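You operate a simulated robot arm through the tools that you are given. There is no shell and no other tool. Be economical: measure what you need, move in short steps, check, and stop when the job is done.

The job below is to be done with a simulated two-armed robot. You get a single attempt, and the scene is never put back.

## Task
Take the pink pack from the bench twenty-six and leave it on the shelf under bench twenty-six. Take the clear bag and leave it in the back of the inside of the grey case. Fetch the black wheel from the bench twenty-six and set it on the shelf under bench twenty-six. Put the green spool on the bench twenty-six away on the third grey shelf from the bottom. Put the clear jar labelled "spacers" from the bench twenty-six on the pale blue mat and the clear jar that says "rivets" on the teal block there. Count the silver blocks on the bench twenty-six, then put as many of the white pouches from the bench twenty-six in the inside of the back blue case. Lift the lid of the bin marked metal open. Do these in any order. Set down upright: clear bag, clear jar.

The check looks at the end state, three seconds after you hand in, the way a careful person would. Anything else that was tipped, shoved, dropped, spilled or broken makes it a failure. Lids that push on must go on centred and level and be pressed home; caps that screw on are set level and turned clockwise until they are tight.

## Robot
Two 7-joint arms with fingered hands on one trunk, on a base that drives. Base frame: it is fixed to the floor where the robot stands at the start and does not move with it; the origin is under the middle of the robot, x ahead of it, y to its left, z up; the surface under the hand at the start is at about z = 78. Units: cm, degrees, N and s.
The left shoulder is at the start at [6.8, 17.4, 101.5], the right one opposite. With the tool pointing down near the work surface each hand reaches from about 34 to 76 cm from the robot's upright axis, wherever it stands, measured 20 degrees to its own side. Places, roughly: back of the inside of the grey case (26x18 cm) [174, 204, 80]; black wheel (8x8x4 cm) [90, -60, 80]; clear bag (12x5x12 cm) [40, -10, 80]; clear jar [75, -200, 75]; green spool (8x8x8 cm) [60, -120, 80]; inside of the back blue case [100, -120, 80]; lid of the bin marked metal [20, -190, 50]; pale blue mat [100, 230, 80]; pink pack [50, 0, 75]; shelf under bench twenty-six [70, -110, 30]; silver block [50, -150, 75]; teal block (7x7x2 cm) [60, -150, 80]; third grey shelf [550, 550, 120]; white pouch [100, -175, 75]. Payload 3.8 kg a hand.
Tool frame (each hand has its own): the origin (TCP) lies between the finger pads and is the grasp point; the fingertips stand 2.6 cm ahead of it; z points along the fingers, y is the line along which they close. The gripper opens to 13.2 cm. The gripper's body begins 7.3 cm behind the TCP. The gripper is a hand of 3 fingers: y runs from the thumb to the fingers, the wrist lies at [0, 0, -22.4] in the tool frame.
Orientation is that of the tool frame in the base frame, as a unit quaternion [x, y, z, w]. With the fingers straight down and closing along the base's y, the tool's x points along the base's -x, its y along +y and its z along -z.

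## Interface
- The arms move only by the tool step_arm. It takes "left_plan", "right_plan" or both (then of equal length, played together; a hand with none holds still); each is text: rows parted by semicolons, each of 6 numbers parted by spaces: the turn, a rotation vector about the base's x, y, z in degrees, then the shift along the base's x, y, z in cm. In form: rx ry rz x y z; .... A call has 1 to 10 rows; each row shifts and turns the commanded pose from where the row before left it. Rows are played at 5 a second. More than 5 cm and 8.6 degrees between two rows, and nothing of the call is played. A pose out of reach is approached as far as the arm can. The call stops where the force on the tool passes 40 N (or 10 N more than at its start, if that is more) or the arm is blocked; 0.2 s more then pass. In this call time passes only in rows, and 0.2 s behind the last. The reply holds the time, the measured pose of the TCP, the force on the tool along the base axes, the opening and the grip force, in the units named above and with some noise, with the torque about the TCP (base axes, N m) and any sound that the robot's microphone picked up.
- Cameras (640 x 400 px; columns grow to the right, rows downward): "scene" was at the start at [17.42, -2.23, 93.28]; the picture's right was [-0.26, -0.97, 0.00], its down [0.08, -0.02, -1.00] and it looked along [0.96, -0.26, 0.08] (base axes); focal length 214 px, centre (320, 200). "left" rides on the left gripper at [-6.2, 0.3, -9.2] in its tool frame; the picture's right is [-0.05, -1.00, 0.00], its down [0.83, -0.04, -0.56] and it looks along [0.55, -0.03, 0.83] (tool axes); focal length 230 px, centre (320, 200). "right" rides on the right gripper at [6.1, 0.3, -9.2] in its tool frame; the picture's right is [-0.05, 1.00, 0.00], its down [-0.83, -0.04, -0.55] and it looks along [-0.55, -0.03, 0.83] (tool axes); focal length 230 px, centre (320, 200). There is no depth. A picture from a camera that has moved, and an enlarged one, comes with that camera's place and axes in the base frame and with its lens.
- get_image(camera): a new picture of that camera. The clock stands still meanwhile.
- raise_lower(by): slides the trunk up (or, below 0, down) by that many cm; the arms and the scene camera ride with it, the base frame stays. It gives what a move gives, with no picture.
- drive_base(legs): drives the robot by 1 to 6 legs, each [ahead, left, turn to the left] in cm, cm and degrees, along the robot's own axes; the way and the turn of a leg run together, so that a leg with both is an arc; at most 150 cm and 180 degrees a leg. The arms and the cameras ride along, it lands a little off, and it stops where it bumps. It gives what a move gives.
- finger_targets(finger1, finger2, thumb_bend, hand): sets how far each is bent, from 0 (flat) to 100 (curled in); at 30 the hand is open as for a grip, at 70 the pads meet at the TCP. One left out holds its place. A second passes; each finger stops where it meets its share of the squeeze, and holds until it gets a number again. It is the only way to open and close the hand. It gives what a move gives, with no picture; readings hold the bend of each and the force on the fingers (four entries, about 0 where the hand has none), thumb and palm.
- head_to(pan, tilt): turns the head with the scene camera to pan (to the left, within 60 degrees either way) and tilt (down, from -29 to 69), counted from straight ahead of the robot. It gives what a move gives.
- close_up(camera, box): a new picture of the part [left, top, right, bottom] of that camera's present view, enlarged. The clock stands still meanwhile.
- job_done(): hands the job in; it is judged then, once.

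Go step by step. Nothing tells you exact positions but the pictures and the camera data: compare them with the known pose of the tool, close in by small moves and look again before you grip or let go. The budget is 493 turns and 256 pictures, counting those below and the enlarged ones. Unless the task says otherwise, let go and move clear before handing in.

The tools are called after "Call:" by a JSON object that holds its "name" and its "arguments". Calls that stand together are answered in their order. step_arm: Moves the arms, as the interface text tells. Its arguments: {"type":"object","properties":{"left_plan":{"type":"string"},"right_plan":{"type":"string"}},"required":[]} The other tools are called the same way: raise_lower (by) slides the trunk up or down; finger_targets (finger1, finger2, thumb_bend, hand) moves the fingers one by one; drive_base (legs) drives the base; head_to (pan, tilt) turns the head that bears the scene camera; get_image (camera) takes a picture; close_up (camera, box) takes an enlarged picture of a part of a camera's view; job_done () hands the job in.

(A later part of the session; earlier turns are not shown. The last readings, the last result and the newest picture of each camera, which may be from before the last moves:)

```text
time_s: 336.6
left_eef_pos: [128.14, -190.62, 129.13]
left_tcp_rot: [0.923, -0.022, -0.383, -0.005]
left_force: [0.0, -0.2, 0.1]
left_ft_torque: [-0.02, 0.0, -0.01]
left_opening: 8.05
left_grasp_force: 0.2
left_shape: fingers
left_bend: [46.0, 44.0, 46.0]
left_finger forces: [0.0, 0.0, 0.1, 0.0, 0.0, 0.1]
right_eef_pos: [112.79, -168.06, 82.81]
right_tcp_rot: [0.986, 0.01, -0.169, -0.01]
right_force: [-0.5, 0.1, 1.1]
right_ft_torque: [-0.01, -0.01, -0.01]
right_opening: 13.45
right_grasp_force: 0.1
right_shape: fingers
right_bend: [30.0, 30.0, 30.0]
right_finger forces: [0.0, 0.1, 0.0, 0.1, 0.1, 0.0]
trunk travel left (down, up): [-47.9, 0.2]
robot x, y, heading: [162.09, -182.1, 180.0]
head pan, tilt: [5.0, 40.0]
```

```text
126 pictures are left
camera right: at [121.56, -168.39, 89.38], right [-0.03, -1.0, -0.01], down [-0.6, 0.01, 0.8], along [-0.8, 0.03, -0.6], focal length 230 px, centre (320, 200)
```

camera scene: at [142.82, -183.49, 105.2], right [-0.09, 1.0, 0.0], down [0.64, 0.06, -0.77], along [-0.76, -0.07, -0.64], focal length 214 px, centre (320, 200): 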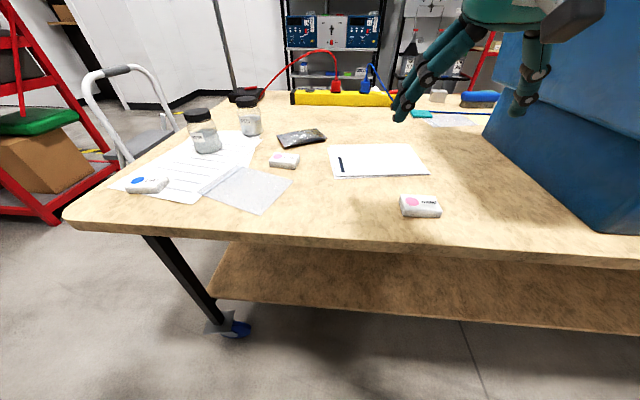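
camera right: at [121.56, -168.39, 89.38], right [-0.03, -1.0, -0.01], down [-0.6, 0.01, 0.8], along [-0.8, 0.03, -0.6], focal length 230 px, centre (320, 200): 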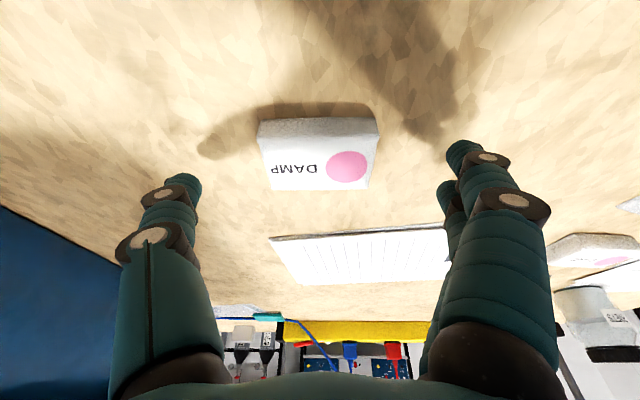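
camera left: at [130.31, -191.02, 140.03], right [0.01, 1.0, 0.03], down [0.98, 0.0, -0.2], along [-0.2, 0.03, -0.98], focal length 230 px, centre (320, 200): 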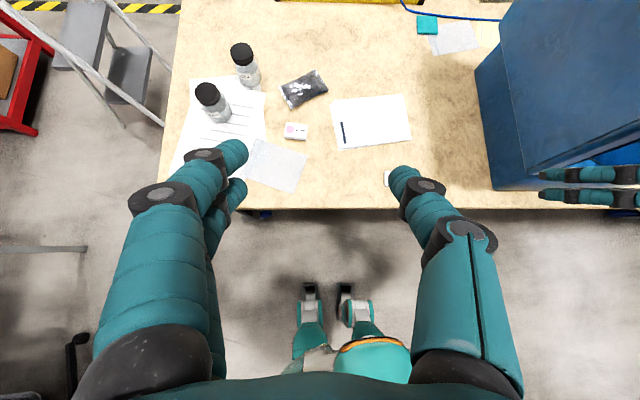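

Call:
{"name": "step_arm", "arguments": {"right_plan": "0 0 0 0.4 0 -1.2; 0 0 0 0 0 -0.6"}}

Call:
{"name": "finger_targets", "arguments": {"hand": "right", "finger1": 66, "finger2": 66, "thumb_bend": 66}}

Call:
{"name": "get_image", "arguments": {"camera": "right"}}

```text
time_s: 337.2
left_eef_pos: [128.06, -190.57, 129.23]
left_tcp_rot: [0.923, -0.022, -0.383, -0.005]
left_force: [0.5, -0.7, -0.8]
left_ft_torque: [0.04, 0.01, -0.02]
left_opening: 8.07
left_grasp_force: 0.1
left_shape: fingers
left_bend: [46.0, 44.0, 46.0]
left_finger forces: [0.0, 0.0, 0.0, 0.0, 0.0, 0.0]
right_eef_pos: [113.08, -167.88, 81.12]
right_tcp_rot: [0.986, 0.01, -0.168, -0.011]
right_force: [-0.1, 1.2, -0.1]
right_ft_torque: [-0.02, 0.04, -0.01]
right_opening: 13.45
right_grasp_force: 0.1
right_shape: fingers
right_bend: [30.0, 30.0, 30.0]
right_finger forces: [0.0, 0.1, 0.0, 0.1, 0.1, 0.1]
trunk travel left (down, up): [-47.9, 0.2]
robot x, y, heading: [161.97, -182.54, 180.2]
head pan, tilt: [5.0, 40.0]
```

```text
time_s: 338.2
left_eef_pos: [128.18, -190.7, 129.22]
left_tcp_rot: [0.923, -0.021, -0.384, -0.004]
left_force: [0.6, 0.2, -0.5]
left_ft_torque: [0.03, 0.0, -0.02]
left_opening: 8.09
left_grasp_force: 0.2
left_shape: fingers
left_bend: [46.0, 44.0, 46.0]
left_finger forces: [0.0, 0.0, 0.0, 0.0, 0.0, 0.0]
right_eef_pos: [112.97, -168.2, 81.55]
right_tcp_rot: [0.985, 0.01, -0.173, -0.009]
right_force: [-4.4, -3.6, 23.9]
right_ft_torque: [-1.19, 0.03, -0.2]
right_opening: 6.43
right_grasp_force: 28.3
right_shape: fingers
right_bend: [56.0, 50.0, 58.0]
right_finger forces: [28.7, 11.0, 0.0, 0.1, 15.9, 0.1]
trunk travel left (down, up): [-47.9, 0.2]
robot x, y, heading: [162.09, -183.08, 180.0]
head pan, tilt: [5.0, 40.0]
```

```text
125 pictures are left
camera right: at [121.89, -168.45, 88.12], right [-0.03, -1.0, 0.0], down [-0.59, 0.02, 0.81], along [-0.8, 0.03, -0.59], focal length 230 px, centre (320, 200)
```

right: 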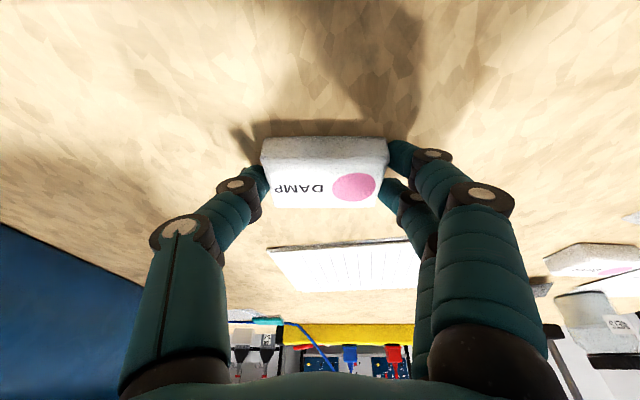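

Call:
{"name": "step_arm", "arguments": {"right_plan": "0 0 0 0 0 1; 0 0 0 0 0 3; 0 0 0 1 0 4; 0 0 0 2 0 4; 0 0 0 3 0 3.5; 0 0 0 4 0 3; 0 0 0 4 0 3; 0 0 0 3 0 3"}}

Call:
{"name": "get_image", "arguments": {"camera": "right"}}

```text
time_s: 340.0
left_eef_pos: [128.14, -190.68, 129.2]
left_tcp_rot: [0.923, -0.021, -0.384, -0.003]
left_force: [-0.1, 0.1, -0.2]
left_ft_torque: [0.01, 0.0, 0.02]
left_opening: 8.08
left_grasp_force: 0.0
left_shape: fingers
left_bend: [46.0, 44.0, 46.0]
left_finger forces: [0.0, 0.1, 0.0, 0.1, 0.1, 0.0]
right_eef_pos: [130.05, -167.95, 105.76]
right_tcp_rot: [0.985, 0.01, -0.169, -0.011]
right_force: [0.9, -0.1, -0.3]
right_ft_torque: [-0.01, 0.01, -0.03]
right_opening: 6.37
right_grasp_force: 17.7
right_shape: fingers
right_bend: [55.0, 51.0, 58.0]
right_finger forces: [8.9, 8.6, 0.1, 0.0, 17.7, 0.0]
trunk travel left (down, up): [-47.9, 0.2]
robot x, y, heading: [162.24, -182.91, 180.1]
head pan, tilt: [5.0, 40.0]
```

```text
124 pictures are left
camera right: at [138.99, -168.27, 112.36], right [-0.03, -1.0, -0.01], down [-0.6, 0.01, 0.8], along [-0.8, 0.03, -0.6], focal length 230 px, centre (320, 200)
```

right: 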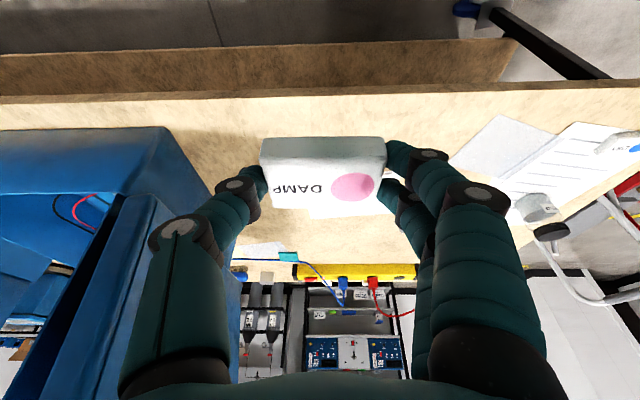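

Call:
{"name": "drive_base", "arguments": {"legs": [[0, -46, 0]]}}

Call:
{"name": "get_image", "arguments": {"camera": "right"}}

Call:
{"name": "head_to", "arguments": {"pan": -10, "tilt": 35}}

Call:
{"name": "get_image", "arguments": {"camera": "scene"}}

```text
time_s: 344.5
left_eef_pos: [128.25, -144.64, 129.16]
left_tcp_rot: [0.923, -0.025, -0.384, -0.006]
left_force: [0.6, 0.1, 0.4]
left_ft_torque: [0.0, 0.04, 0.04]
left_opening: 8.07
left_grasp_force: 0.0
left_shape: fingers
left_bend: [46.0, 44.0, 46.0]
left_finger forces: [0.0, 0.1, 0.1, 0.1, 0.0, 0.0]
right_eef_pos: [130.21, -121.96, 105.66]
right_tcp_rot: [0.986, 0.006, -0.168, -0.012]
right_force: [-0.1, -0.2, -0.7]
right_ft_torque: [0.0, 0.0, 0.01]
right_opening: 6.35
right_grasp_force: 17.2
right_shape: fingers
right_bend: [55.0, 51.0, 58.0]
right_finger forces: [8.9, 8.6, 0.0, 0.1, 17.7, 0.1]
trunk travel left (down, up): [-47.9, 0.2]
robot x, y, heading: [162.09, -137.28, 179.4]
head pan, tilt: [5.0, 40.0]
```

```text
123 pictures are left
camera right: at [139.16, -122.35, 112.33], right [-0.04, -1.0, -0.01], down [-0.6, 0.02, 0.8], along [-0.8, 0.04, -0.6], focal length 230 px, centre (320, 200)
```

right: 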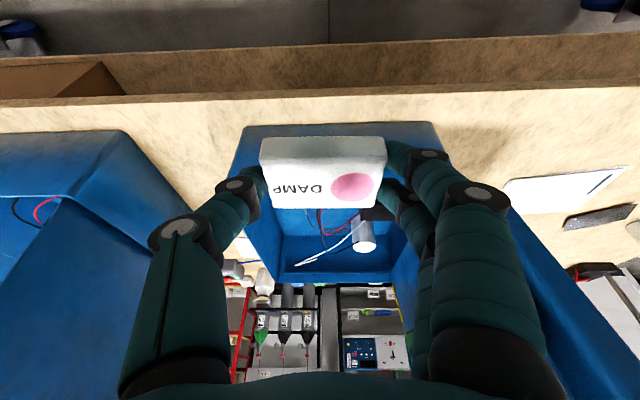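

```text
time_s: 345.3
left_eef_pos: [128.23, -144.57, 129.21]
left_tcp_rot: [0.924, -0.025, -0.382, -0.006]
left_force: [-0.4, -1.4, -0.2]
left_ft_torque: [-0.03, 0.01, 0.0]
left_opening: 8.06
left_grasp_force: 0.0
left_shape: fingers
left_bend: [46.0, 44.0, 46.0]
left_finger forces: [0.0, 0.1, 0.1, 0.0, 0.0, 0.0]
right_eef_pos: [130.31, -121.9, 105.75]
right_tcp_rot: [0.986, 0.006, -0.168, -0.011]
right_force: [0.4, 0.7, -0.4]
right_ft_torque: [0.0, -0.02, -0.02]
right_opening: 6.39
right_grasp_force: 17.4
right_shape: fingers
right_bend: [55.0, 51.0, 58.0]
right_finger forces: [8.9, 8.6, 0.0, 0.0, 17.6, 0.0]
trunk travel left (down, up): [-47.9, 0.2]
robot x, y, heading: [162.15, -137.45, 179.7]
head pan, tilt: [-10.0, 35.0]
```

```text
122 pictures are left
camera scene: at [142.85, -135.32, 105.97], right [0.18, 0.98, 0.0], down [0.56, -0.1, -0.82], along [-0.81, 0.15, -0.57], focal length 214 px, centre (320, 200)
```

scene: 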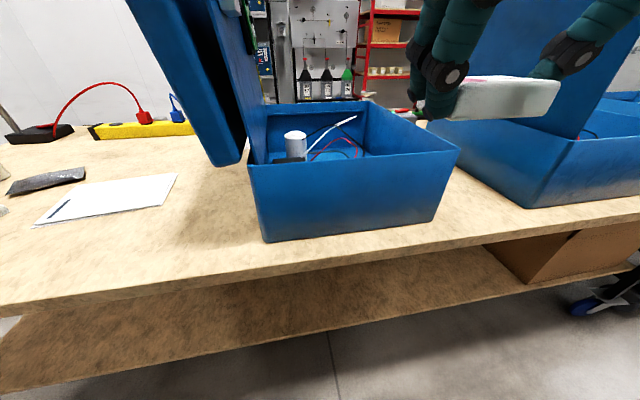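

The case is right in front; its contents sit on the bench-front side, so there's room near (103, −121). I'll swing the hand in over the rim, leaning so that the camera clears the wall.

Call:
{"name": "step_arm", "arguments": {"right_plan": "0 -4.9 0 -4.5 0.2 1; 0 -4.9 0 -4.5 0.2 1; 0 -4.9 0 -4.5 0.2 0; 0 -4.9 0 -4.5 0.2 0; 0 -4.9 0 -4.5 0 0; 0 -4.9 0 -4.5 0 0"}}

Call:
{"name": "get_image", "arguments": {"camera": "right"}}

Call:
{"name": "get_image", "arguments": {"camera": "scene"}}

```text
time_s: 346.7
left_eef_pos: [128.25, -145.18, 129.34]
left_tcp_rot: [0.923, -0.023, -0.385, -0.007]
left_force: [-0.5, -0.6, -0.6]
left_ft_torque: [0.06, -0.02, -0.03]
left_opening: 8.11
left_grasp_force: 0.1
left_shape: fingers
left_bend: [46.0, 44.0, 46.0]
left_finger forces: [0.0, 0.0, 0.1, 0.0, 0.0, 0.0]
right_eef_pos: [103.53, -121.73, 107.91]
right_tcp_rot: [0.996, 0.012, 0.086, -0.014]
right_force: [-1.6, 1.8, -1.4]
right_ft_torque: [-0.19, -0.08, -0.02]
right_opening: 6.33
right_grasp_force: 17.8
right_shape: fingers
right_bend: [55.0, 51.0, 58.0]
right_finger forces: [8.9, 8.7, 0.1, 0.1, 17.7, 0.0]
trunk travel left (down, up): [-47.9, 0.2]
robot x, y, heading: [162.51, -137.0, 179.4]
head pan, tilt: [-10.0, 35.0]
```

```text
121 pictures are left
camera right: at [107.91, -122.11, 118.04], right [-0.02, -1.0, -0.03], down [-0.91, 0.01, 0.41], along [-0.41, 0.04, -0.91], focal length 230 px, centre (320, 200)
```

right: 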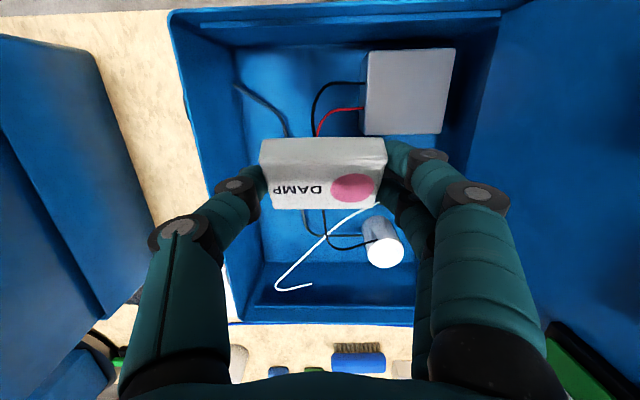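

```text
120 pictures are left
camera scene: at [142.89, -135.66, 106.0], right [0.18, 0.98, 0.0], down [0.56, -0.1, -0.82], along [-0.81, 0.15, -0.57], focal length 214 px, centre (320, 200)
```

scene: 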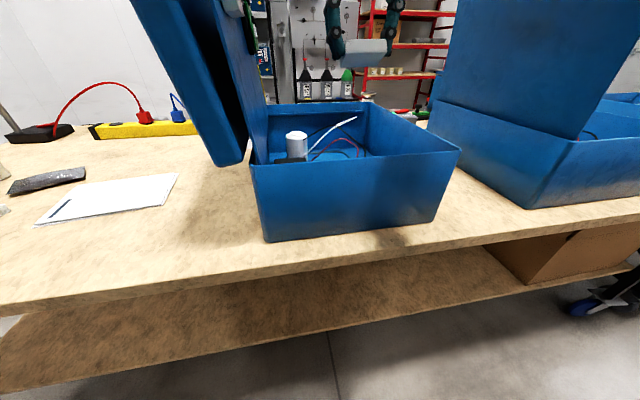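

There's a grey box on one side and free floor on the other; I'll lower the pouch at about (102, −118).

Call:
{"name": "step_arm", "arguments": {"right_plan": "0 0 0 -0.6 1.2 -4.5; 0 0 0 -0.6 1.2 -4.5; 0 0 0 -0.6 0.8 -4.5; 0 0 0 0 0 -4.5; 0 0 0 0 0 -3; 0 0 0 0 0 -1.5"}}

Call:
{"name": "get_image", "arguments": {"camera": "right"}}

Call:
{"name": "get_image", "arguments": {"camera": "scene"}}

```text
time_s: 348.1
left_eef_pos: [128.22, -144.79, 129.19]
left_tcp_rot: [0.923, -0.024, -0.384, -0.005]
left_force: [-0.3, -0.3, 0.8]
left_ft_torque: [0.0, -0.01, 0.0]
left_opening: 8.09
left_grasp_force: 0.0
left_shape: fingers
left_bend: [46.0, 44.0, 46.0]
left_finger forces: [0.0, 0.1, 0.1, 0.1, 0.0, 0.0]
right_eef_pos: [102.75, -117.32, 85.33]
right_tcp_rot: [0.996, 0.009, 0.087, -0.009]
right_force: [-0.9, -0.2, -0.3]
right_ft_torque: [0.01, -0.02, -0.04]
right_opening: 6.32
right_grasp_force: 17.6
right_shape: fingers
right_bend: [55.0, 51.0, 58.0]
right_finger forces: [8.9, 8.6, 0.1, 0.0, 17.5, 0.1]
right hand out of reach, approached as far as the arm can: row 4, 5, 6
trunk travel left (down, up): [-47.9, 0.2]
robot x, y, heading: [162.03, -136.93, 179.6]
head pan, tilt: [-10.0, 35.0]
```

```text
119 pictures are left
camera right: at [107.18, -117.8, 95.46], right [-0.03, -1.0, -0.03], down [-0.92, 0.02, 0.4], along [-0.4, 0.04, -0.91], focal length 230 px, centre (320, 200)
```

right: 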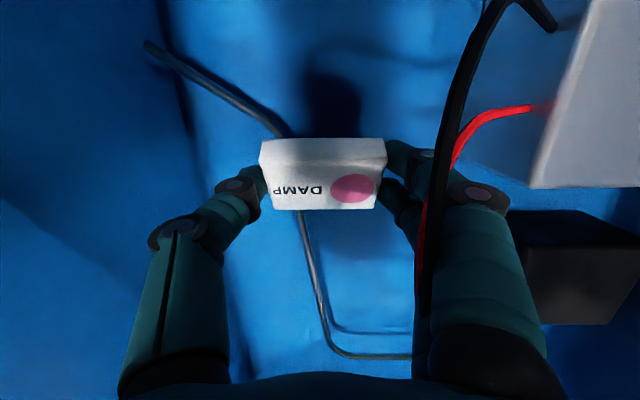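

```text
118 pictures are left
camera scene: at [142.87, -135.36, 105.97], right [0.18, 0.98, 0.0], down [0.56, -0.1, -0.82], along [-0.81, 0.15, -0.57], focal length 214 px, centre (320, 200)
```

scene: 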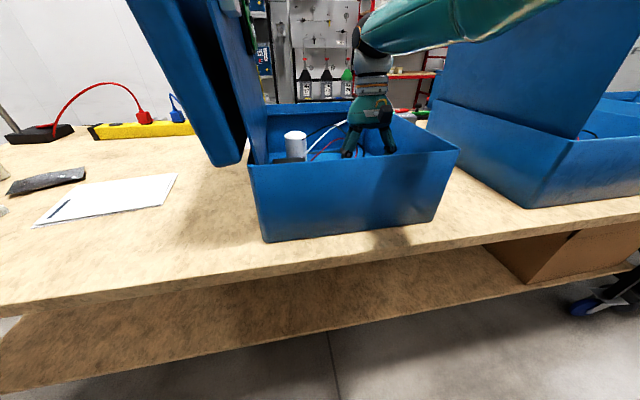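

Call:
{"name": "step_arm", "arguments": {"right_plan": "0 0 0 0.3 1.5 -0.7; 0 0 0 0.3 0 -0.8; 0 0 0 0 0 -0.6"}}

Call:
{"name": "finger_targets", "arguments": {"hand": "right", "finger1": 43, "finger2": 43, "thumb_bend": 43}}

Call:
{"name": "get_image", "arguments": {"camera": "right"}}

```text
time_s: 348.9
left_eef_pos: [128.15, -144.74, 129.27]
left_tcp_rot: [0.923, -0.025, -0.383, -0.005]
left_force: [-0.1, -0.5, -0.1]
left_ft_torque: [0.04, 0.03, -0.02]
left_opening: 8.07
left_grasp_force: 0.0
left_shape: fingers
left_bend: [46.0, 44.0, 46.0]
left_finger forces: [0.1, 0.0, 0.1, 0.1, 0.0, 0.0]
right_eef_pos: [103.1, -115.84, 83.39]
right_tcp_rot: [0.996, 0.009, 0.088, -0.01]
right_force: [-0.9, 0.1, 1.0]
right_ft_torque: [0.02, -0.01, 0.01]
right_opening: 6.34
right_grasp_force: 17.1
right_shape: fingers
right_bend: [55.0, 51.0, 58.0]
right_finger forces: [8.8, 8.6, 0.0, 0.1, 17.5, 0.0]
trunk travel left (down, up): [-47.9, 0.2]
robot x, y, heading: [162.23, -136.62, 179.6]
head pan, tilt: [-10.0, 35.0]
```

```text
time_s: 349.9
left_eef_pos: [128.22, -144.65, 129.21]
left_tcp_rot: [0.923, -0.025, -0.383, -0.007]
left_force: [0.1, 0.5, -0.2]
left_ft_torque: [0.02, 0.05, -0.03]
left_opening: 8.11
left_grasp_force: 0.0
left_shape: fingers
left_bend: [46.0, 44.0, 46.0]
left_finger forces: [0.0, 0.1, 0.0, 0.1, 0.0, 0.0]
right_eef_pos: [103.31, -115.78, 83.28]
right_tcp_rot: [0.996, 0.009, 0.088, -0.01]
right_force: [-0.1, 0.3, 0.5]
right_ft_torque: [-0.02, 0.03, -0.03]
right_opening: 9.08
right_grasp_force: 0.1
right_shape: fingers
right_bend: [43.0, 43.0, 43.0]
right_finger forces: [0.0, 0.0, 0.0, 0.0, 0.0, 0.0]
trunk travel left (down, up): [-47.9, 0.2]
robot x, y, heading: [162.05, -137.47, 179.6]
head pan, tilt: [-10.0, 35.0]
```

```text
117 pictures are left
camera right: at [107.68, -116.24, 93.47], right [-0.03, -1.0, -0.03], down [-0.92, 0.02, 0.4], along [-0.4, 0.04, -0.92], focal length 230 px, centre (320, 200)
```

right: 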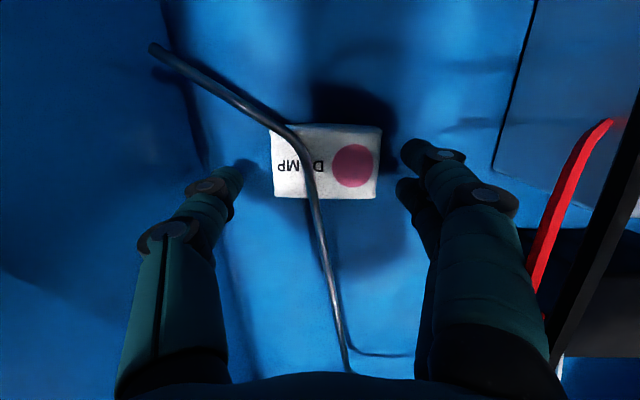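

The pouch rests inside. I'll rise straight up and back out, then fetch the second one.

Call:
{"name": "step_arm", "arguments": {"right_plan": "0 0 0 0 0 2; 0 0 0 0 0 4; 0 0 0 0 -1 4.5; 0 0 0 0 -1 4.5; 0 0 0 0 -1 4.5; 0 0 0 0 -1 4.5; 0 4 0 2 -1 2; 0 5 0 4 -1 0; 0 5 0 4.5 0 0; 0 5 0 4.5 0 0"}}

Call:
{"name": "step_arm", "arguments": {"right_plan": "0 5 0 4.5 0 0; 0 5 0 4.5 0 0; 0 0 0 3 0 0"}}

Call:
{"name": "drive_base", "arguments": {"legs": [[0, 60, 0]]}}

Call:
{"name": "get_image", "arguments": {"camera": "right"}}

```text
time_s: 352.1
left_eef_pos: [128.22, -144.76, 129.22]
left_tcp_rot: [0.923, -0.026, -0.384, -0.006]
left_force: [0.9, -0.1, -0.8]
left_ft_torque: [0.01, 0.04, -0.03]
left_opening: 8.08
left_grasp_force: 0.0
left_shape: fingers
left_bend: [46.0, 44.0, 46.0]
left_finger forces: [0.0, 0.1, 0.1, 0.1, 0.0, 0.0]
right_eef_pos: [97.75, -124.78, 113.54]
right_tcp_rot: [0.998, 0.009, -0.067, -0.011]
right_force: [-0.8, -0.3, 0.4]
right_ft_torque: [-0.01, -0.02, 0.03]
right_opening: 9.07
right_grasp_force: 0.0
right_shape: fingers
right_bend: [43.0, 43.0, 43.0]
right_finger forces: [0.0, 0.0, 0.1, 0.0, 0.1, 0.1]
right hand out of reach, approached as far as the arm can: row 1, 2, 3, 5, 6, 7, 8, 9, 10
trunk travel left (down, up): [-47.9, 0.2]
robot x, y, heading: [162.5, -137.39, 179.7]
head pan, tilt: [-10.0, 35.0]
```

```text
time_s: 352.9
left_eef_pos: [128.29, -144.71, 129.15]
left_tcp_rot: [0.923, -0.025, -0.384, -0.006]
left_force: [0.6, 0.6, -0.2]
left_ft_torque: [-0.05, 0.01, 0.0]
left_opening: 8.09
left_grasp_force: 0.0
left_shape: fingers
left_bend: [46.0, 44.0, 46.0]
left_finger forces: [0.0, 0.0, 0.0, 0.0, 0.0, 0.1]
right_eef_pos: [94.9, -127.9, 116.97]
right_tcp_rot: [0.986, 0.007, -0.164, -0.012]
right_force: [-0.1, 0.7, -0.8]
right_ft_torque: [0.03, 0.02, -0.02]
right_opening: 9.08
right_grasp_force: 0.1
right_shape: fingers
right_bend: [43.0, 43.0, 43.0]
right_finger forces: [0.0, 0.1, 0.0, 0.0, 0.1, 0.1]
right hand out of reach, approached as far as the arm can: row 1, 2, 3
trunk travel left (down, up): [-47.9, 0.2]
robot x, y, heading: [162.77, -137.19, 179.4]
head pan, tilt: [-10.0, 35.0]
```

```text
time_s: 354.9
left_eef_pos: [128.27, -154.42, 129.26]
left_tcp_rot: [0.923, -0.029, -0.383, -0.007]
left_force: [1.2, -0.8, 0.8]
left_ft_torque: [0.0, 0.0, -0.03]
left_opening: 8.09
left_grasp_force: 0.1
left_shape: fingers
left_bend: [46.0, 44.0, 46.0]
left_finger forces: [0.0, 0.0, 0.1, 0.0, 0.1, 0.0]
right_eef_pos: [94.71, -135.58, 117.37]
right_tcp_rot: [0.986, -0.008, -0.166, -0.026]
right_force: [2.0, 16.3, 4.0]
right_ft_torque: [-0.22, -0.09, 0.24]
right_opening: 8.09
right_grasp_force: 9.2
right_shape: fingers
right_bend: [46.0, 47.0, 43.0]
right_finger forces: [10.4, 6.7, 0.0, 0.1, 0.0, 0.0]
trunk travel left (down, up): [-47.9, 0.2]
robot x, y, heading: [161.91, -146.83, 179.0]
head pan, tilt: [-10.0, 35.0]
stopped in leg 1: the force on the tool passed its limit at 48 N (the readings are from after the stop); the commanded pose is now the measured one
```

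```text
116 pictures are left
camera right: at [103.58, -136.42, 123.95], right [-0.07, -1.0, -0.03], down [-0.6, 0.02, 0.8], along [-0.79, 0.08, -0.6], focal length 230 px, centre (320, 200)
```

right: 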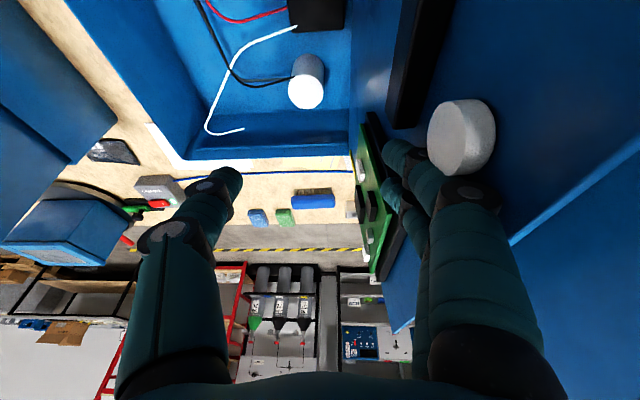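

I assumed the hand was already clear, and its fingers touched the case's lid lining. I'll back off by driving right and then check.

Call:
{"name": "drive_base", "arguments": {"legs": [[0, -12, 0]]}}

Call:
{"name": "get_image", "arguments": {"camera": "right"}}

Call:
{"name": "get_image", "arguments": {"camera": "scene"}}

```text
time_s: 356.6
left_eef_pos: [128.19, -142.45, 129.17]
left_tcp_rot: [0.923, -0.028, -0.383, -0.007]
left_force: [0.4, -0.3, -0.5]
left_ft_torque: [0.05, 0.0, -0.02]
left_opening: 8.06
left_grasp_force: 0.0
left_shape: fingers
left_bend: [46.0, 44.0, 46.0]
left_finger forces: [0.0, 0.0, 0.0, 0.0, 0.1, 0.0]
right_eef_pos: [94.91, -124.2, 117.18]
right_tcp_rot: [0.986, -0.005, -0.165, -0.023]
right_force: [-0.2, -0.7, 0.3]
right_ft_torque: [-0.01, -0.03, 0.0]
right_opening: 9.16
right_grasp_force: 0.0
right_shape: fingers
right_bend: [43.0, 43.0, 43.0]
right_finger forces: [0.0, 0.0, 0.1, 0.0, 0.0, 0.0]
trunk travel left (down, up): [-47.9, 0.2]
robot x, y, heading: [162.08, -134.94, 179.5]
head pan, tilt: [-10.0, 35.0]
```

```text
115 pictures are left
camera right: at [103.68, -124.85, 123.91], right [-0.07, -1.0, -0.03], down [-0.6, 0.02, 0.8], along [-0.79, 0.07, -0.6], focal length 230 px, centre (320, 200)
```

right: 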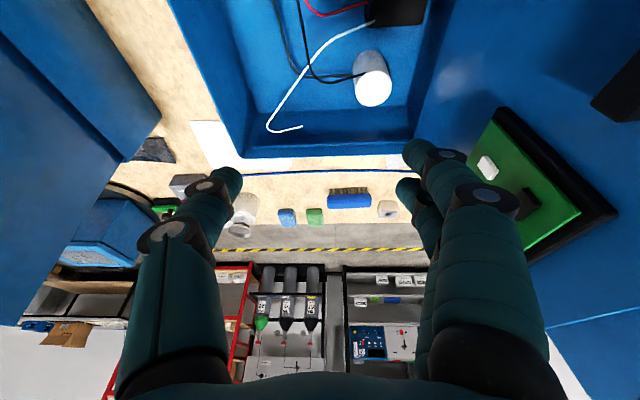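

```text
114 pictures are left
camera scene: at [142.92, -133.14, 105.97], right [0.19, 0.98, 0.0], down [0.56, -0.11, -0.82], along [-0.8, 0.15, -0.57], focal length 214 px, centre (320, 200)
```

scene: 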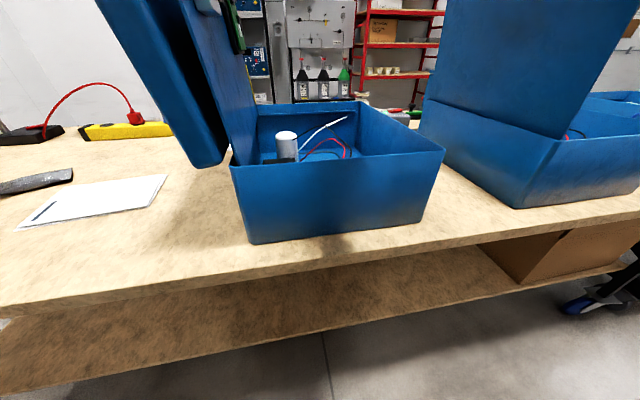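

All fine. I'll back the robot straight out first, then bring the arm to a comfortable pose.

Call:
{"name": "drive_base", "arguments": {"legs": [[-42, 0, 0]]}}

Call:
{"name": "step_arm", "arguments": {"right_plan": "0 0 0 3 0 0; 0 0 0 3 0 0; 0 0 0 3 0 -2; 0 0 0 3 0 -2; 0 0 0 2 0 -2"}}

```text
time_s: 359.2
left_eef_pos: [170.95, -143.03, 129.09]
left_tcp_rot: [0.924, -0.027, -0.382, -0.007]
left_force: [-0.1, -0.6, -0.4]
left_ft_torque: [-0.01, -0.04, 0.01]
left_opening: 8.06
left_grasp_force: 0.1
left_shape: fingers
left_bend: [46.0, 44.0, 46.0]
left_finger forces: [0.1, 0.0, 0.0, 0.0, 0.1, 0.0]
right_eef_pos: [137.57, -124.81, 117.15]
right_tcp_rot: [0.986, -0.004, -0.165, -0.022]
right_force: [0.3, 1.4, 0.6]
right_ft_torque: [0.02, 0.02, -0.04]
right_opening: 9.14
right_grasp_force: 0.0
right_shape: fingers
right_bend: [43.0, 43.0, 43.0]
right_finger forces: [0.0, 0.0, 0.0, 0.1, 0.0, 0.0]
trunk travel left (down, up): [-47.9, 0.2]
robot x, y, heading: [205.08, -135.17, 179.5]
head pan, tilt: [-10.0, 35.0]
```

```text
time_s: 360.4
left_eef_pos: [170.86, -142.98, 129.24]
left_tcp_rot: [0.923, -0.026, -0.383, -0.007]
left_force: [1.3, -0.1, -0.5]
left_ft_torque: [0.02, 0.02, 0.01]
left_opening: 8.07
left_grasp_force: 0.2
left_shape: fingers
left_bend: [46.0, 44.0, 46.0]
left_finger forces: [0.0, 0.0, 0.1, 0.0, 0.0, 0.1]
right_eef_pos: [137.82, -127.37, 115.91]
right_tcp_rot: [0.986, -0.004, -0.164, -0.023]
right_force: [0.1, -0.9, 0.3]
right_ft_torque: [0.02, 0.01, 0.01]
right_opening: 9.13
right_grasp_force: 0.1
right_shape: fingers
right_bend: [43.0, 43.0, 43.0]
right_finger forces: [0.1, 0.0, 0.0, 0.0, 0.0, 0.1]
right hand out of reach, approached as far as the arm can: row 1, 2, 3, 4, 5
trunk travel left (down, up): [-47.9, 0.2]
robot x, y, heading: [204.8, -135.75, 179.7]
head pan, tilt: [-10.0, 35.0]
```

Call:
{"name": "step_arm", "arguments": {"right_plan": "0 0 0 0 3 -2; 0 0 0 0 4 -2; 0 0 0 0 4 -2; 0 0 0 0 4 -2"}}

Call:
{"name": "step_arm", "arguments": {"right_plan": "0 0 0 3 0 0; 0 0 0 4 0 0; 0 0 0 4 0 0; 0 0 0 4 0 0"}}

```text
time_s: 361.4
left_eef_pos: [170.81, -142.95, 129.2]
left_tcp_rot: [0.923, -0.027, -0.383, -0.006]
left_force: [0.5, -0.8, 0.3]
left_ft_torque: [0.0, 0.0, 0.0]
left_opening: 8.08
left_grasp_force: 0.0
left_shape: fingers
left_bend: [46.0, 44.0, 46.0]
left_finger forces: [0.0, 0.0, 0.0, 0.1, 0.0, 0.1]
right_eef_pos: [134.06, -112.98, 108.56]
right_tcp_rot: [0.986, -0.003, -0.164, -0.021]
right_force: [1.2, -0.4, 0.3]
right_ft_torque: [-0.02, 0.01, -0.01]
right_opening: 9.14
right_grasp_force: 0.1
right_shape: fingers
right_bend: [43.0, 43.0, 43.0]
right_finger forces: [0.1, 0.1, 0.0, 0.0, 0.0, 0.0]
right hand out of reach, approached as far as the arm can: row 1, 2, 3, 4
trunk travel left (down, up): [-47.9, 0.2]
robot x, y, heading: [205.05, -135.68, 179.6]
head pan, tilt: [-10.0, 35.0]
```

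```text
time_s: 362.4
left_eef_pos: [170.84, -143.15, 129.25]
left_tcp_rot: [0.923, -0.027, -0.384, -0.007]
left_force: [-0.2, -0.6, 0.5]
left_ft_torque: [0.04, -0.02, 0.02]
left_opening: 8.1
left_grasp_force: 0.1
left_shape: fingers
left_bend: [46.0, 44.0, 46.0]
left_finger forces: [0.0, 0.1, 0.0, 0.0, 0.1, 0.0]
right_eef_pos: [134.09, -113.57, 109.81]
right_tcp_rot: [0.986, -0.004, -0.164, -0.023]
right_force: [-0.1, -0.3, -0.1]
right_ft_torque: [-0.04, -0.01, -0.01]
right_opening: 9.14
right_grasp_force: 0.1
right_shape: fingers
right_bend: [43.0, 43.0, 43.0]
right_finger forces: [0.1, 0.1, 0.0, 0.0, 0.0, 0.0]
right hand out of reach, approached as far as the arm can: row 1, 2, 3, 4
trunk travel left (down, up): [-47.9, 0.2]
robot x, y, heading: [204.7, -135.27, 179.4]
head pan, tilt: [-10.0, 35.0]
```

The right arm won't retract, so it's probably in an awkward elbow posture. I'll look at it.

Call:
{"name": "head_to", "arguments": {"pan": -35, "tilt": 0}}

Call:
{"name": "get_image", "arguments": {"camera": "scene"}}

```text
time_s: 363.5
left_eef_pos: [170.91, -142.98, 129.18]
left_tcp_rot: [0.923, -0.027, -0.383, -0.007]
left_force: [-0.1, 0.5, 0.2]
left_ft_torque: [0.02, -0.02, -0.01]
left_opening: 8.08
left_grasp_force: 0.0
left_shape: fingers
left_bend: [46.0, 44.0, 46.0]
left_finger forces: [0.1, 0.1, 0.0, 0.0, 0.1, 0.0]
right_eef_pos: [134.19, -113.54, 109.65]
right_tcp_rot: [0.986, -0.003, -0.165, -0.022]
right_force: [0.0, -0.5, 0.3]
right_ft_torque: [0.0, 0.01, 0.03]
right_opening: 9.17
right_grasp_force: 0.0
right_shape: fingers
right_bend: [43.0, 43.0, 43.0]
right_finger forces: [0.0, 0.0, 0.0, 0.0, 0.0, 0.0]
trunk travel left (down, up): [-47.9, 0.2]
robot x, y, heading: [204.8, -135.82, 179.4]
head pan, tilt: [-35.0, 0.0]
```

```text
113 pictures are left
camera scene: at [186.93, -130.1, 111.57], right [0.58, 0.81, 0.0], down [0.0, 0.0, -1.0], along [-0.81, 0.58, 0.0], focal length 214 px, centre (320, 200)
```

scene: 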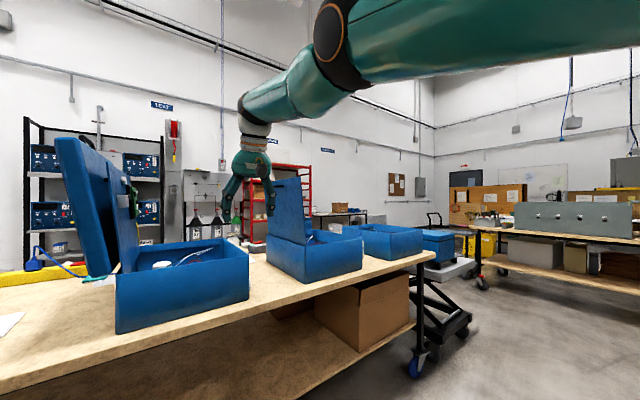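

Call:
{"name": "step_arm", "arguments": {"right_plan": "0 6 0 1 1 0; 0 6 0 2 1 0; 0 6 0 3 1 0; 0 6 0 3 1 0; 0 0 0 4 0 0; 0 0 0 4 0 0"}}

```text
time_s: 364.9
left_eef_pos: [170.95, -142.97, 129.33]
left_tcp_rot: [0.923, -0.027, -0.383, -0.007]
left_force: [-0.4, 0.0, -0.7]
left_ft_torque: [0.01, 0.01, -0.01]
left_opening: 8.06
left_grasp_force: 0.1
left_shape: fingers
left_bend: [46.0, 44.0, 46.0]
left_finger forces: [0.0, 0.1, 0.0, 0.1, 0.1, 0.0]
right_eef_pos: [126.1, -109.22, 113.33]
right_tcp_rot: [0.93, -0.008, -0.366, -0.021]
right_force: [-0.7, 0.6, -0.4]
right_ft_torque: [-0.01, 0.01, -0.01]
right_opening: 9.16
right_grasp_force: 0.1
right_shape: fingers
right_bend: [43.0, 43.0, 43.0]
right_finger forces: [0.0, 0.1, 0.1, 0.0, 0.0, 0.0]
right hand out of reach, approached as far as the arm can: row 1, 2, 3, 4, 5, 6
trunk travel left (down, up): [-47.9, 0.2]
robot x, y, heading: [205.37, -135.78, 179.5]
head pan, tilt: [-35.0, 0.0]
```

Call:
{"name": "step_arm", "arguments": {"right_plan": "0 -8 0 3 -1.5 -1; 0 -8 0 3 -1.5 -1; 0 -8 0 3 -1.5 -1; 0 -8 0 3 -1.5 -1; 0 -8 0 3 -1.5 -1; 0 -8 0 3 -1.5 0; 0 -5 0 2 -1 0"}}

Call:
{"name": "get_image", "arguments": {"camera": "scene"}}

```text
time_s: 366.5
left_eef_pos: [170.9, -143.07, 129.22]
left_tcp_rot: [0.923, -0.026, -0.384, -0.007]
left_force: [0.9, 0.4, 0.6]
left_ft_torque: [0.01, -0.01, -0.04]
left_opening: 8.08
left_grasp_force: 0.0
left_shape: fingers
left_bend: [46.0, 44.0, 46.0]
left_finger forces: [0.0, 0.0, 0.0, 0.0, 0.0, 0.1]
right_eef_pos: [145.53, -119.54, 108.44]
right_tcp_rot: [0.996, 0.002, 0.088, -0.023]
right_force: [0.1, 0.3, 0.6]
right_ft_torque: [0.0, -0.01, -0.01]
right_opening: 9.15
right_grasp_force: 0.0
right_shape: fingers
right_bend: [43.0, 43.0, 43.0]
right_finger forces: [0.0, 0.0, 0.0, 0.1, 0.0, 0.0]
right hand out of reach, approached as far as the arm can: row 1
trunk travel left (down, up): [-47.9, 0.2]
robot x, y, heading: [204.52, -135.23, 179.3]
head pan, tilt: [-35.0, 0.0]
```

```text
112 pictures are left
camera scene: at [186.95, -130.11, 111.58], right [0.58, 0.81, 0.0], down [0.0, 0.0, -1.0], along [-0.81, 0.58, 0.0], focal length 214 px, centre (320, 200)
```

scene: 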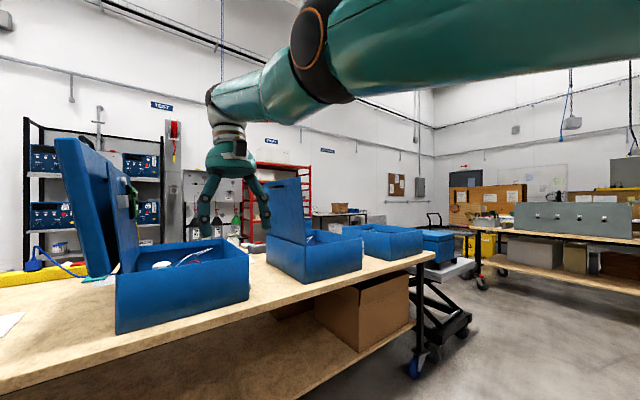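

That pose is reachable again. Now I'll retrace the exact way in.

Call:
{"name": "step_arm", "arguments": {"right_plan": "0 4.9 0 4.5 0 0; 0 4.9 0 4.5 0 0; 0 4.9 0 4.5 0 0; 0 4.9 0 4.5 0 0; 0 4.9 0 4.5 0 -1; 0 4.9 0 4.5 0 -1"}}

```text
time_s: 367.9
left_eef_pos: [170.97, -142.97, 129.1]
left_tcp_rot: [0.923, -0.026, -0.384, -0.006]
left_force: [0.2, -0.7, -0.1]
left_ft_torque: [-0.01, -0.03, 0.0]
left_opening: 8.07
left_grasp_force: 0.0
left_shape: fingers
left_bend: [46.0, 44.0, 46.0]
left_finger forces: [0.0, 0.0, 0.0, 0.1, 0.0, 0.0]
right_eef_pos: [136.93, -126.26, 114.45]
right_tcp_rot: [0.985, -0.004, -0.168, -0.022]
right_force: [0.1, 0.7, 0.0]
right_ft_torque: [0.0, 0.0, -0.02]
right_opening: 9.17
right_grasp_force: 0.0
right_shape: fingers
right_bend: [43.0, 43.0, 43.0]
right_finger forces: [0.1, 0.0, 0.0, 0.0, 0.0, 0.0]
right hand out of reach, approached as far as the arm can: row 1, 2, 3, 4, 5, 6
trunk travel left (down, up): [-47.9, 0.2]
robot x, y, heading: [205.09, -135.49, 179.5]
head pan, tilt: [-35.0, 0.0]
```

Call:
{"name": "step_arm", "arguments": {"right_plan": "0 -7 0 2 1 -1; 0 -7 0 2 1 -1; 0 -7 0 2 1 -1; 0 -7 0 2 1 -1; 0 -2 0 1 1 0"}}

Call:
{"name": "step_arm", "arguments": {"right_plan": "0 0 0 0 2 -3; 0 0 0 0 2 -3; 0 0 0 0 2 -3; 0 0 0 0 2 -3"}}

Call:
{"name": "step_arm", "arguments": {"right_plan": "0 0 0 3 0 0; 0 0 0 3 0 0; 0 0 0 3 0 0; 0 0 0 3 0 0"}}

```text
time_s: 369.1
left_eef_pos: [170.96, -142.98, 129.15]
left_tcp_rot: [0.923, -0.026, -0.383, -0.006]
left_force: [-0.6, 0.4, -0.5]
left_ft_torque: [0.0, 0.02, 0.0]
left_opening: 8.07
left_grasp_force: 0.1
left_shape: fingers
left_bend: [46.0, 44.0, 46.0]
left_finger forces: [0.0, 0.1, 0.0, 0.0, 0.0, 0.1]
right_eef_pos: [146.69, -121.29, 110.42]
right_tcp_rot: [0.995, 0.002, 0.094, -0.022]
right_force: [1.3, -0.3, -0.2]
right_ft_torque: [-0.01, 0.01, -0.03]
right_opening: 9.15
right_grasp_force: 0.0
right_shape: fingers
right_bend: [43.0, 43.0, 43.0]
right_finger forces: [0.1, 0.0, 0.1, 0.0, 0.1, 0.0]
right hand out of reach, approached as far as the arm can: row 2, 4
trunk travel left (down, up): [-47.9, 0.2]
robot x, y, heading: [204.89, -135.59, 179.3]
head pan, tilt: [-35.0, 0.0]
```

```text
time_s: 370.1
left_eef_pos: [170.95, -142.87, 129.16]
left_tcp_rot: [0.923, -0.026, -0.383, -0.006]
left_force: [0.3, 0.2, -0.1]
left_ft_torque: [-0.01, -0.02, -0.01]
left_opening: 8.1
left_grasp_force: 0.1
left_shape: fingers
left_bend: [46.0, 44.0, 46.0]
left_finger forces: [0.0, 0.0, 0.0, 0.0, 0.0, 0.0]
right_eef_pos: [144.68, -113.24, 98.49]
right_tcp_rot: [0.995, 0.002, 0.095, -0.023]
right_force: [-0.8, -0.5, 0.4]
right_ft_torque: [-0.02, 0.03, 0.02]
right_opening: 9.14
right_grasp_force: 0.1
right_shape: fingers
right_bend: [43.0, 43.0, 43.0]
right_finger forces: [0.0, 0.1, 0.1, 0.1, 0.0, 0.1]
right hand out of reach, approached as far as the arm can: row 1, 2, 3
trunk travel left (down, up): [-47.9, 0.2]
robot x, y, heading: [205.0, -135.37, 179.7]
head pan, tilt: [-35.0, 0.0]
```

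```text
time_s: 371.1
left_eef_pos: [171.01, -143.03, 129.16]
left_tcp_rot: [0.923, -0.026, -0.383, -0.006]
left_force: [0.0, 0.9, 0.3]
left_ft_torque: [-0.01, 0.01, -0.03]
left_opening: 8.09
left_grasp_force: 0.0
left_shape: fingers
left_bend: [46.0, 44.0, 46.0]
left_finger forces: [0.1, 0.1, 0.0, 0.0, 0.0, 0.0]
right_eef_pos: [144.61, -113.3, 98.56]
right_tcp_rot: [0.995, 0.002, 0.093, -0.022]
right_force: [0.2, 0.5, -0.5]
right_ft_torque: [0.01, 0.06, 0.0]
right_opening: 9.13
right_grasp_force: 0.1
right_shape: fingers
right_bend: [43.0, 43.0, 43.0]
right_finger forces: [0.1, 0.0, 0.1, 0.0, 0.0, 0.0]
right hand out of reach, approached as far as the arm can: row 1, 2, 3, 4
trunk travel left (down, up): [-47.9, 0.2]
robot x, y, heading: [204.83, -135.37, 179.6]
head pan, tilt: [-35.0, 0.0]
```

Call:
{"name": "step_arm", "arguments": {"right_plan": "0 0 8 0 0 0; 0 0 8 0 0 0; 0 0 8 0 0 0; 0 0 8 2 0 0; 0 0 0 3 0 0; 0 0 0 3 0 0; 0 0 0 3 0 0"}}

```text
time_s: 372.7
left_eef_pos: [170.91, -143.13, 129.03]
left_tcp_rot: [0.923, -0.027, -0.383, -0.007]
left_force: [-0.3, -0.7, -1.0]
left_ft_torque: [-0.06, 0.01, 0.0]
left_opening: 8.07
left_grasp_force: 0.0
left_shape: fingers
left_bend: [46.0, 44.0, 46.0]
left_finger forces: [0.0, 0.1, 0.0, 0.0, 0.1, 0.1]
right_eef_pos: [143.56, -113.56, 98.36]
right_tcp_rot: [0.956, 0.277, 0.084, -0.047]
right_force: [-0.2, 0.3, 0.9]
right_ft_torque: [-0.01, -0.01, -0.03]
right_opening: 9.17
right_grasp_force: 0.2
right_shape: fingers
right_bend: [43.0, 43.0, 43.0]
right_finger forces: [0.0, 0.0, 0.0, 0.0, 0.1, 0.0]
right hand out of reach, approached as far as the arm can: row 2, 3, 4, 5, 6, 7
trunk travel left (down, up): [-47.9, 0.2]
robot x, y, heading: [204.73, -135.4, 179.5]
head pan, tilt: [-35.0, 0.0]
```

Call:
{"name": "step_arm", "arguments": {"right_plan": "0 0 -8 0 0 0; 0 0 -8 0 0 0; 0 0 -8 0 0 0; 0 0 -8 0 0 0; 0 0 -8 0 0 0; 0 0 -8 0 0 0; 0 0 -8 0 0 0; 0 0 -8 1 0 0; 0 0 0 3 0 0; 0 0 0 3 0 0"}}

```text
time_s: 374.9
left_eef_pos: [170.84, -142.99, 129.18]
left_tcp_rot: [0.923, -0.027, -0.383, -0.006]
left_force: [-0.3, 1.2, -0.2]
left_ft_torque: [0.02, -0.02, 0.01]
left_opening: 8.08
left_grasp_force: 0.1
left_shape: fingers
left_bend: [46.0, 44.0, 46.0]
left_finger forces: [0.0, 0.0, 0.1, 0.0, 0.0, 0.0]
right_eef_pos: [151.06, -113.42, 98.63]
right_tcp_rot: [0.957, -0.272, 0.096, 0.003]
right_force: [-0.2, 0.0, -0.6]
right_ft_torque: [0.02, 0.01, 0.0]
right_opening: 9.17
right_grasp_force: 0.0
right_shape: fingers
right_bend: [43.0, 43.0, 43.0]
right_finger forces: [0.0, 0.0, 0.0, 0.0, 0.0, 0.0]
right hand out of reach, approached as far as the arm can: row 2, 4, 8
trunk travel left (down, up): [-47.9, 0.2]
robot x, y, heading: [204.98, -135.26, 179.3]
head pan, tilt: [-35.0, 0.0]
```

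Turning the hand the other way frees it. I'll continue that way.

Call:
{"name": "step_arm", "arguments": {"right_plan": "0 4 -4 3 1 0; 0 4 -4 3 1 0; 0 4 -4 3 1 0; 0 4 -4 3 1 0; 0 4 -4 3 1 0; 0 4 0 3 1 1; 0 4 0 3 1 1"}}

Call:
{"name": "get_image", "arguments": {"camera": "scene"}}

```text
time_s: 376.5
left_eef_pos: [171.04, -142.92, 129.22]
left_tcp_rot: [0.923, -0.027, -0.384, -0.006]
left_force: [0.5, 0.2, -0.5]
left_ft_torque: [-0.03, 0.0, 0.02]
left_opening: 8.09
left_grasp_force: 0.1
left_shape: fingers
left_bend: [46.0, 44.0, 46.0]
left_finger forces: [0.0, 0.1, 0.0, 0.0, 0.1, 0.0]
right_eef_pos: [172.05, -106.33, 100.72]
right_tcp_rot: [0.89, -0.423, -0.136, 0.098]
right_force: [1.8, 0.5, 0.0]
right_ft_torque: [-0.02, 0.01, -0.05]
right_opening: 9.16
right_grasp_force: 0.0
right_shape: fingers
right_bend: [43.0, 43.0, 43.0]
right_finger forces: [0.0, 0.0, 0.0, 0.0, 0.0, 0.0]
trunk travel left (down, up): [-47.9, 0.2]
robot x, y, heading: [204.81, -135.42, 179.4]
head pan, tilt: [-35.0, 0.0]
```

```text
111 pictures are left
camera scene: at [187.05, -130.08, 111.61], right [0.58, 0.81, 0.0], down [0.0, 0.0, -1.0], along [-0.81, 0.58, 0.0], focal length 214 px, centre (320, 200)
```

scene: 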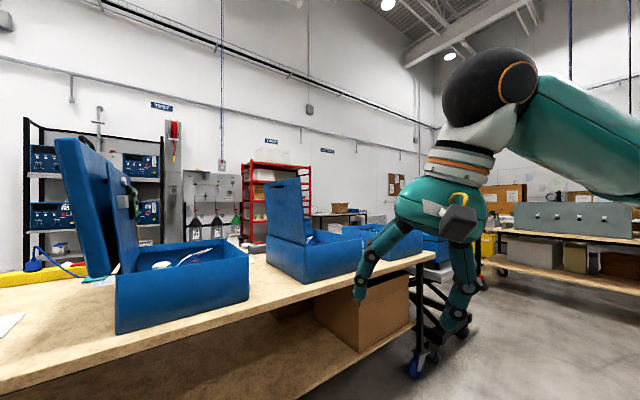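

Call:
{"name": "step_arm", "arguments": {"right_plan": "0 0 8 0 0 0; 0 0 8 0 0 0; 0 0 8 0 0 0; 0 0 8 0 0 0; 0 0 8 0 0 0; 0 0 8 0 0 0"}}

```text
time_s: 377.9
left_eef_pos: [170.93, -142.98, 129.09]
left_tcp_rot: [0.923, -0.026, -0.383, -0.007]
left_force: [0.5, -0.1, -0.3]
left_ft_torque: [-0.01, -0.03, 0.01]
left_opening: 8.08
left_grasp_force: 0.1
left_shape: fingers
left_bend: [46.0, 44.0, 46.0]
left_finger forces: [0.0, 0.0, 0.0, 0.0, 0.1, 0.0]
right_eef_pos: [171.98, -106.38, 100.65]
right_tcp_rot: [0.986, -0.023, -0.085, 0.145]
right_force: [-0.7, -0.1, 0.2]
right_ft_torque: [0.06, 0.02, -0.03]
right_opening: 9.16
right_grasp_force: 0.1
right_shape: fingers
right_bend: [43.0, 43.0, 43.0]
right_finger forces: [0.0, 0.0, 0.0, 0.1, 0.0, 0.0]
trunk travel left (down, up): [-47.9, 0.2]
robot x, y, heading: [205.12, -135.46, 179.3]
head pan, tilt: [-35.0, 0.0]
```

Call:
{"name": "step_arm", "arguments": {"right_plan": "8.3 5 0 0 0 2; 8.3 5 2 0 0 2; 0 0 0 0 0 2"}}

Call:
{"name": "finger_targets", "arguments": {"hand": "right", "finger1": 30, "finger2": 30, "thumb_bend": 30}}

Call:
{"name": "drive_base", "arguments": {"legs": [[0, 72, 0], [45, 0, 0]]}}

Call:
{"name": "head_to", "arguments": {"pan": 0, "tilt": 40}}

Call:
{"name": "get_image", "arguments": {"camera": "scene"}}

```text
refused: row 1 steps farther than a row can; nothing moved
```

```text
time_s: 378.9
left_eef_pos: [170.87, -142.92, 129.2]
left_tcp_rot: [0.923, -0.027, -0.383, -0.007]
left_force: [-0.2, 0.8, -0.3]
left_ft_torque: [-0.01, 0.0, 0.0]
left_opening: 8.09
left_grasp_force: 0.1
left_shape: fingers
left_bend: [46.0, 44.0, 46.0]
left_finger forces: [0.0, 0.1, 0.1, 0.0, 0.0, 0.1]
right_eef_pos: [171.99, -106.51, 100.77]
right_tcp_rot: [0.986, -0.024, -0.086, 0.144]
right_force: [0.9, 0.2, 0.6]
right_ft_torque: [0.0, 0.02, 0.0]
right_opening: 13.41
right_grasp_force: 0.0
right_shape: fingers
right_bend: [30.0, 30.0, 30.0]
right_finger forces: [0.1, 0.0, 0.0, 0.0, 0.0, 0.0]
trunk travel left (down, up): [-47.9, 0.2]
robot x, y, heading: [204.97, -135.56, 179.5]
head pan, tilt: [-35.0, 0.0]
```

```text
time_s: 387.9
left_eef_pos: [125.42, -213.95, 129.3]
left_tcp_rot: [0.923, -0.027, -0.384, -0.007]
left_force: [-0.2, 0.0, 0.3]
left_ft_torque: [0.01, -0.02, -0.02]
left_opening: 8.07
left_grasp_force: 0.1
left_shape: fingers
left_bend: [46.0, 44.0, 46.0]
left_finger forces: [0.1, 0.1, 0.0, 0.0, 0.0, 0.0]
right_eef_pos: [126.66, -177.29, 100.7]
right_tcp_rot: [0.986, -0.025, -0.086, 0.144]
right_force: [-0.8, -0.5, 0.7]
right_ft_torque: [-0.03, -0.04, 0.03]
right_opening: 13.39
right_grasp_force: 0.1
right_shape: fingers
right_bend: [30.0, 30.0, 30.0]
right_finger forces: [0.0, 0.0, 0.0, 0.0, 0.1, 0.0]
trunk travel left (down, up): [-47.9, 0.2]
robot x, y, heading: [159.46, -206.57, 179.2]
head pan, tilt: [-35.0, 0.0]
```

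```text
time_s: 388.9
left_eef_pos: [125.41, -213.86, 129.26]
left_tcp_rot: [0.923, -0.027, -0.384, -0.007]
left_force: [-0.1, 0.2, 1.1]
left_ft_torque: [0.04, 0.01, 0.01]
left_opening: 8.06
left_grasp_force: 0.1
left_shape: fingers
left_bend: [46.0, 44.0, 46.0]
left_finger forces: [0.0, 0.1, 0.0, 0.0, 0.0, 0.1]
right_eef_pos: [126.58, -177.29, 100.56]
right_tcp_rot: [0.986, -0.025, -0.085, 0.144]
right_force: [-0.5, 0.5, -0.3]
right_ft_torque: [0.02, -0.01, 0.0]
right_opening: 13.39
right_grasp_force: 0.1
right_shape: fingers
right_bend: [30.0, 30.0, 30.0]
right_finger forces: [0.0, 0.0, 0.0, 0.0, 0.0, 0.0]
trunk travel left (down, up): [-47.9, 0.2]
robot x, y, heading: [159.29, -206.65, 179.1]
head pan, tilt: [0.0, 40.0]
```

```text
110 pictures are left
camera scene: at [140.19, -206.1, 105.22], right [0.01, 1.0, 0.0], down [0.64, -0.01, -0.77], along [-0.77, 0.01, -0.64], focal length 214 px, centre (320, 200)
```

scene: 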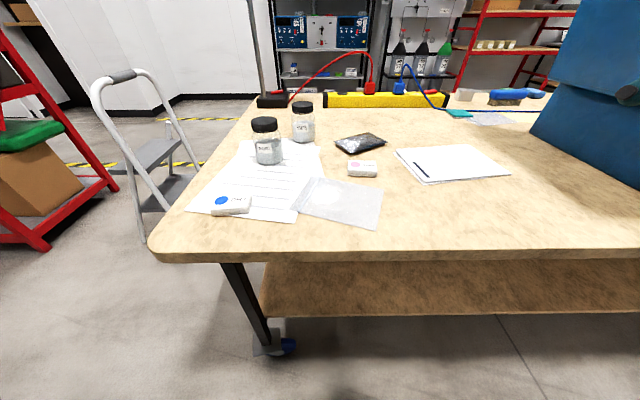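

Call:
{"name": "step_arm", "arguments": {"right_plan": "8 0 0 -3.07 -2.1 -0.4; 8 0 0 -3.07 -2.1 -0.4; 0 5 2 -3.07 -2.1 -0.4; 0 5 0 -3.07 -2.1 -0.4; 0 0 0 -3.07 -2.1 -0.4; 0 0 0 -3.07 -2.1 -0.4; 0 0 0 -3.07 -2.1 -0.4; 0 0 0 -3.07 -2.1 -0.4; 0 0 0 -3.07 -2.1 -0.4"}}

Call:
{"name": "get_image", "arguments": {"camera": "right"}}

```text
time_s: 390.9
left_eef_pos: [125.19, -214.01, 129.04]
left_tcp_rot: [0.923, -0.028, -0.384, -0.007]
left_force: [-0.3, -0.4, -0.6]
left_ft_torque: [0.02, 0.01, 0.01]
left_opening: 8.07
left_grasp_force: 0.1
left_shape: fingers
left_bend: [46.0, 44.0, 46.0]
left_finger forces: [0.0, 0.0, 0.0, 0.1, 0.0, 0.1]
right_eef_pos: [98.82, -196.5, 97.12]
right_tcp_rot: [0.985, 0.006, -0.174, 0.007]
right_force: [0.0, 0.4, 0.6]
right_ft_torque: [-0.03, -0.01, 0.02]
right_opening: 13.43
right_grasp_force: 0.1
right_shape: fingers
right_bend: [30.0, 30.0, 30.0]
right_finger forces: [0.0, 0.1, 0.0, 0.0, 0.0, 0.1]
trunk travel left (down, up): [-47.9, 0.2]
robot x, y, heading: [159.36, -206.28, 179.4]
head pan, tilt: [0.0, 40.0]
```

```text
109 pictures are left
camera right: at [107.79, -196.52, 103.62], right [-0.04, -1.0, 0.03], down [-0.59, 0.05, 0.81], along [-0.81, 0.01, -0.59], focal length 230 px, centre (320, 200)
```

right: 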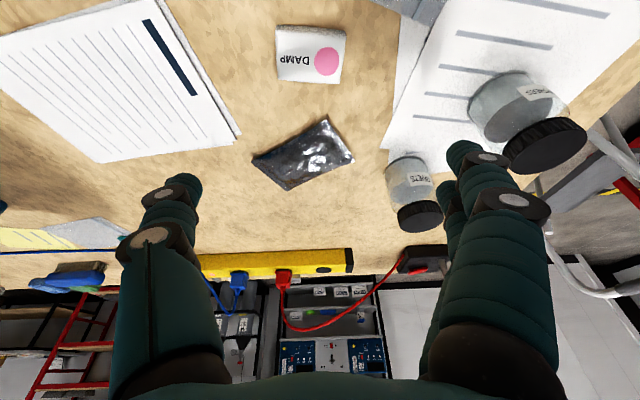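

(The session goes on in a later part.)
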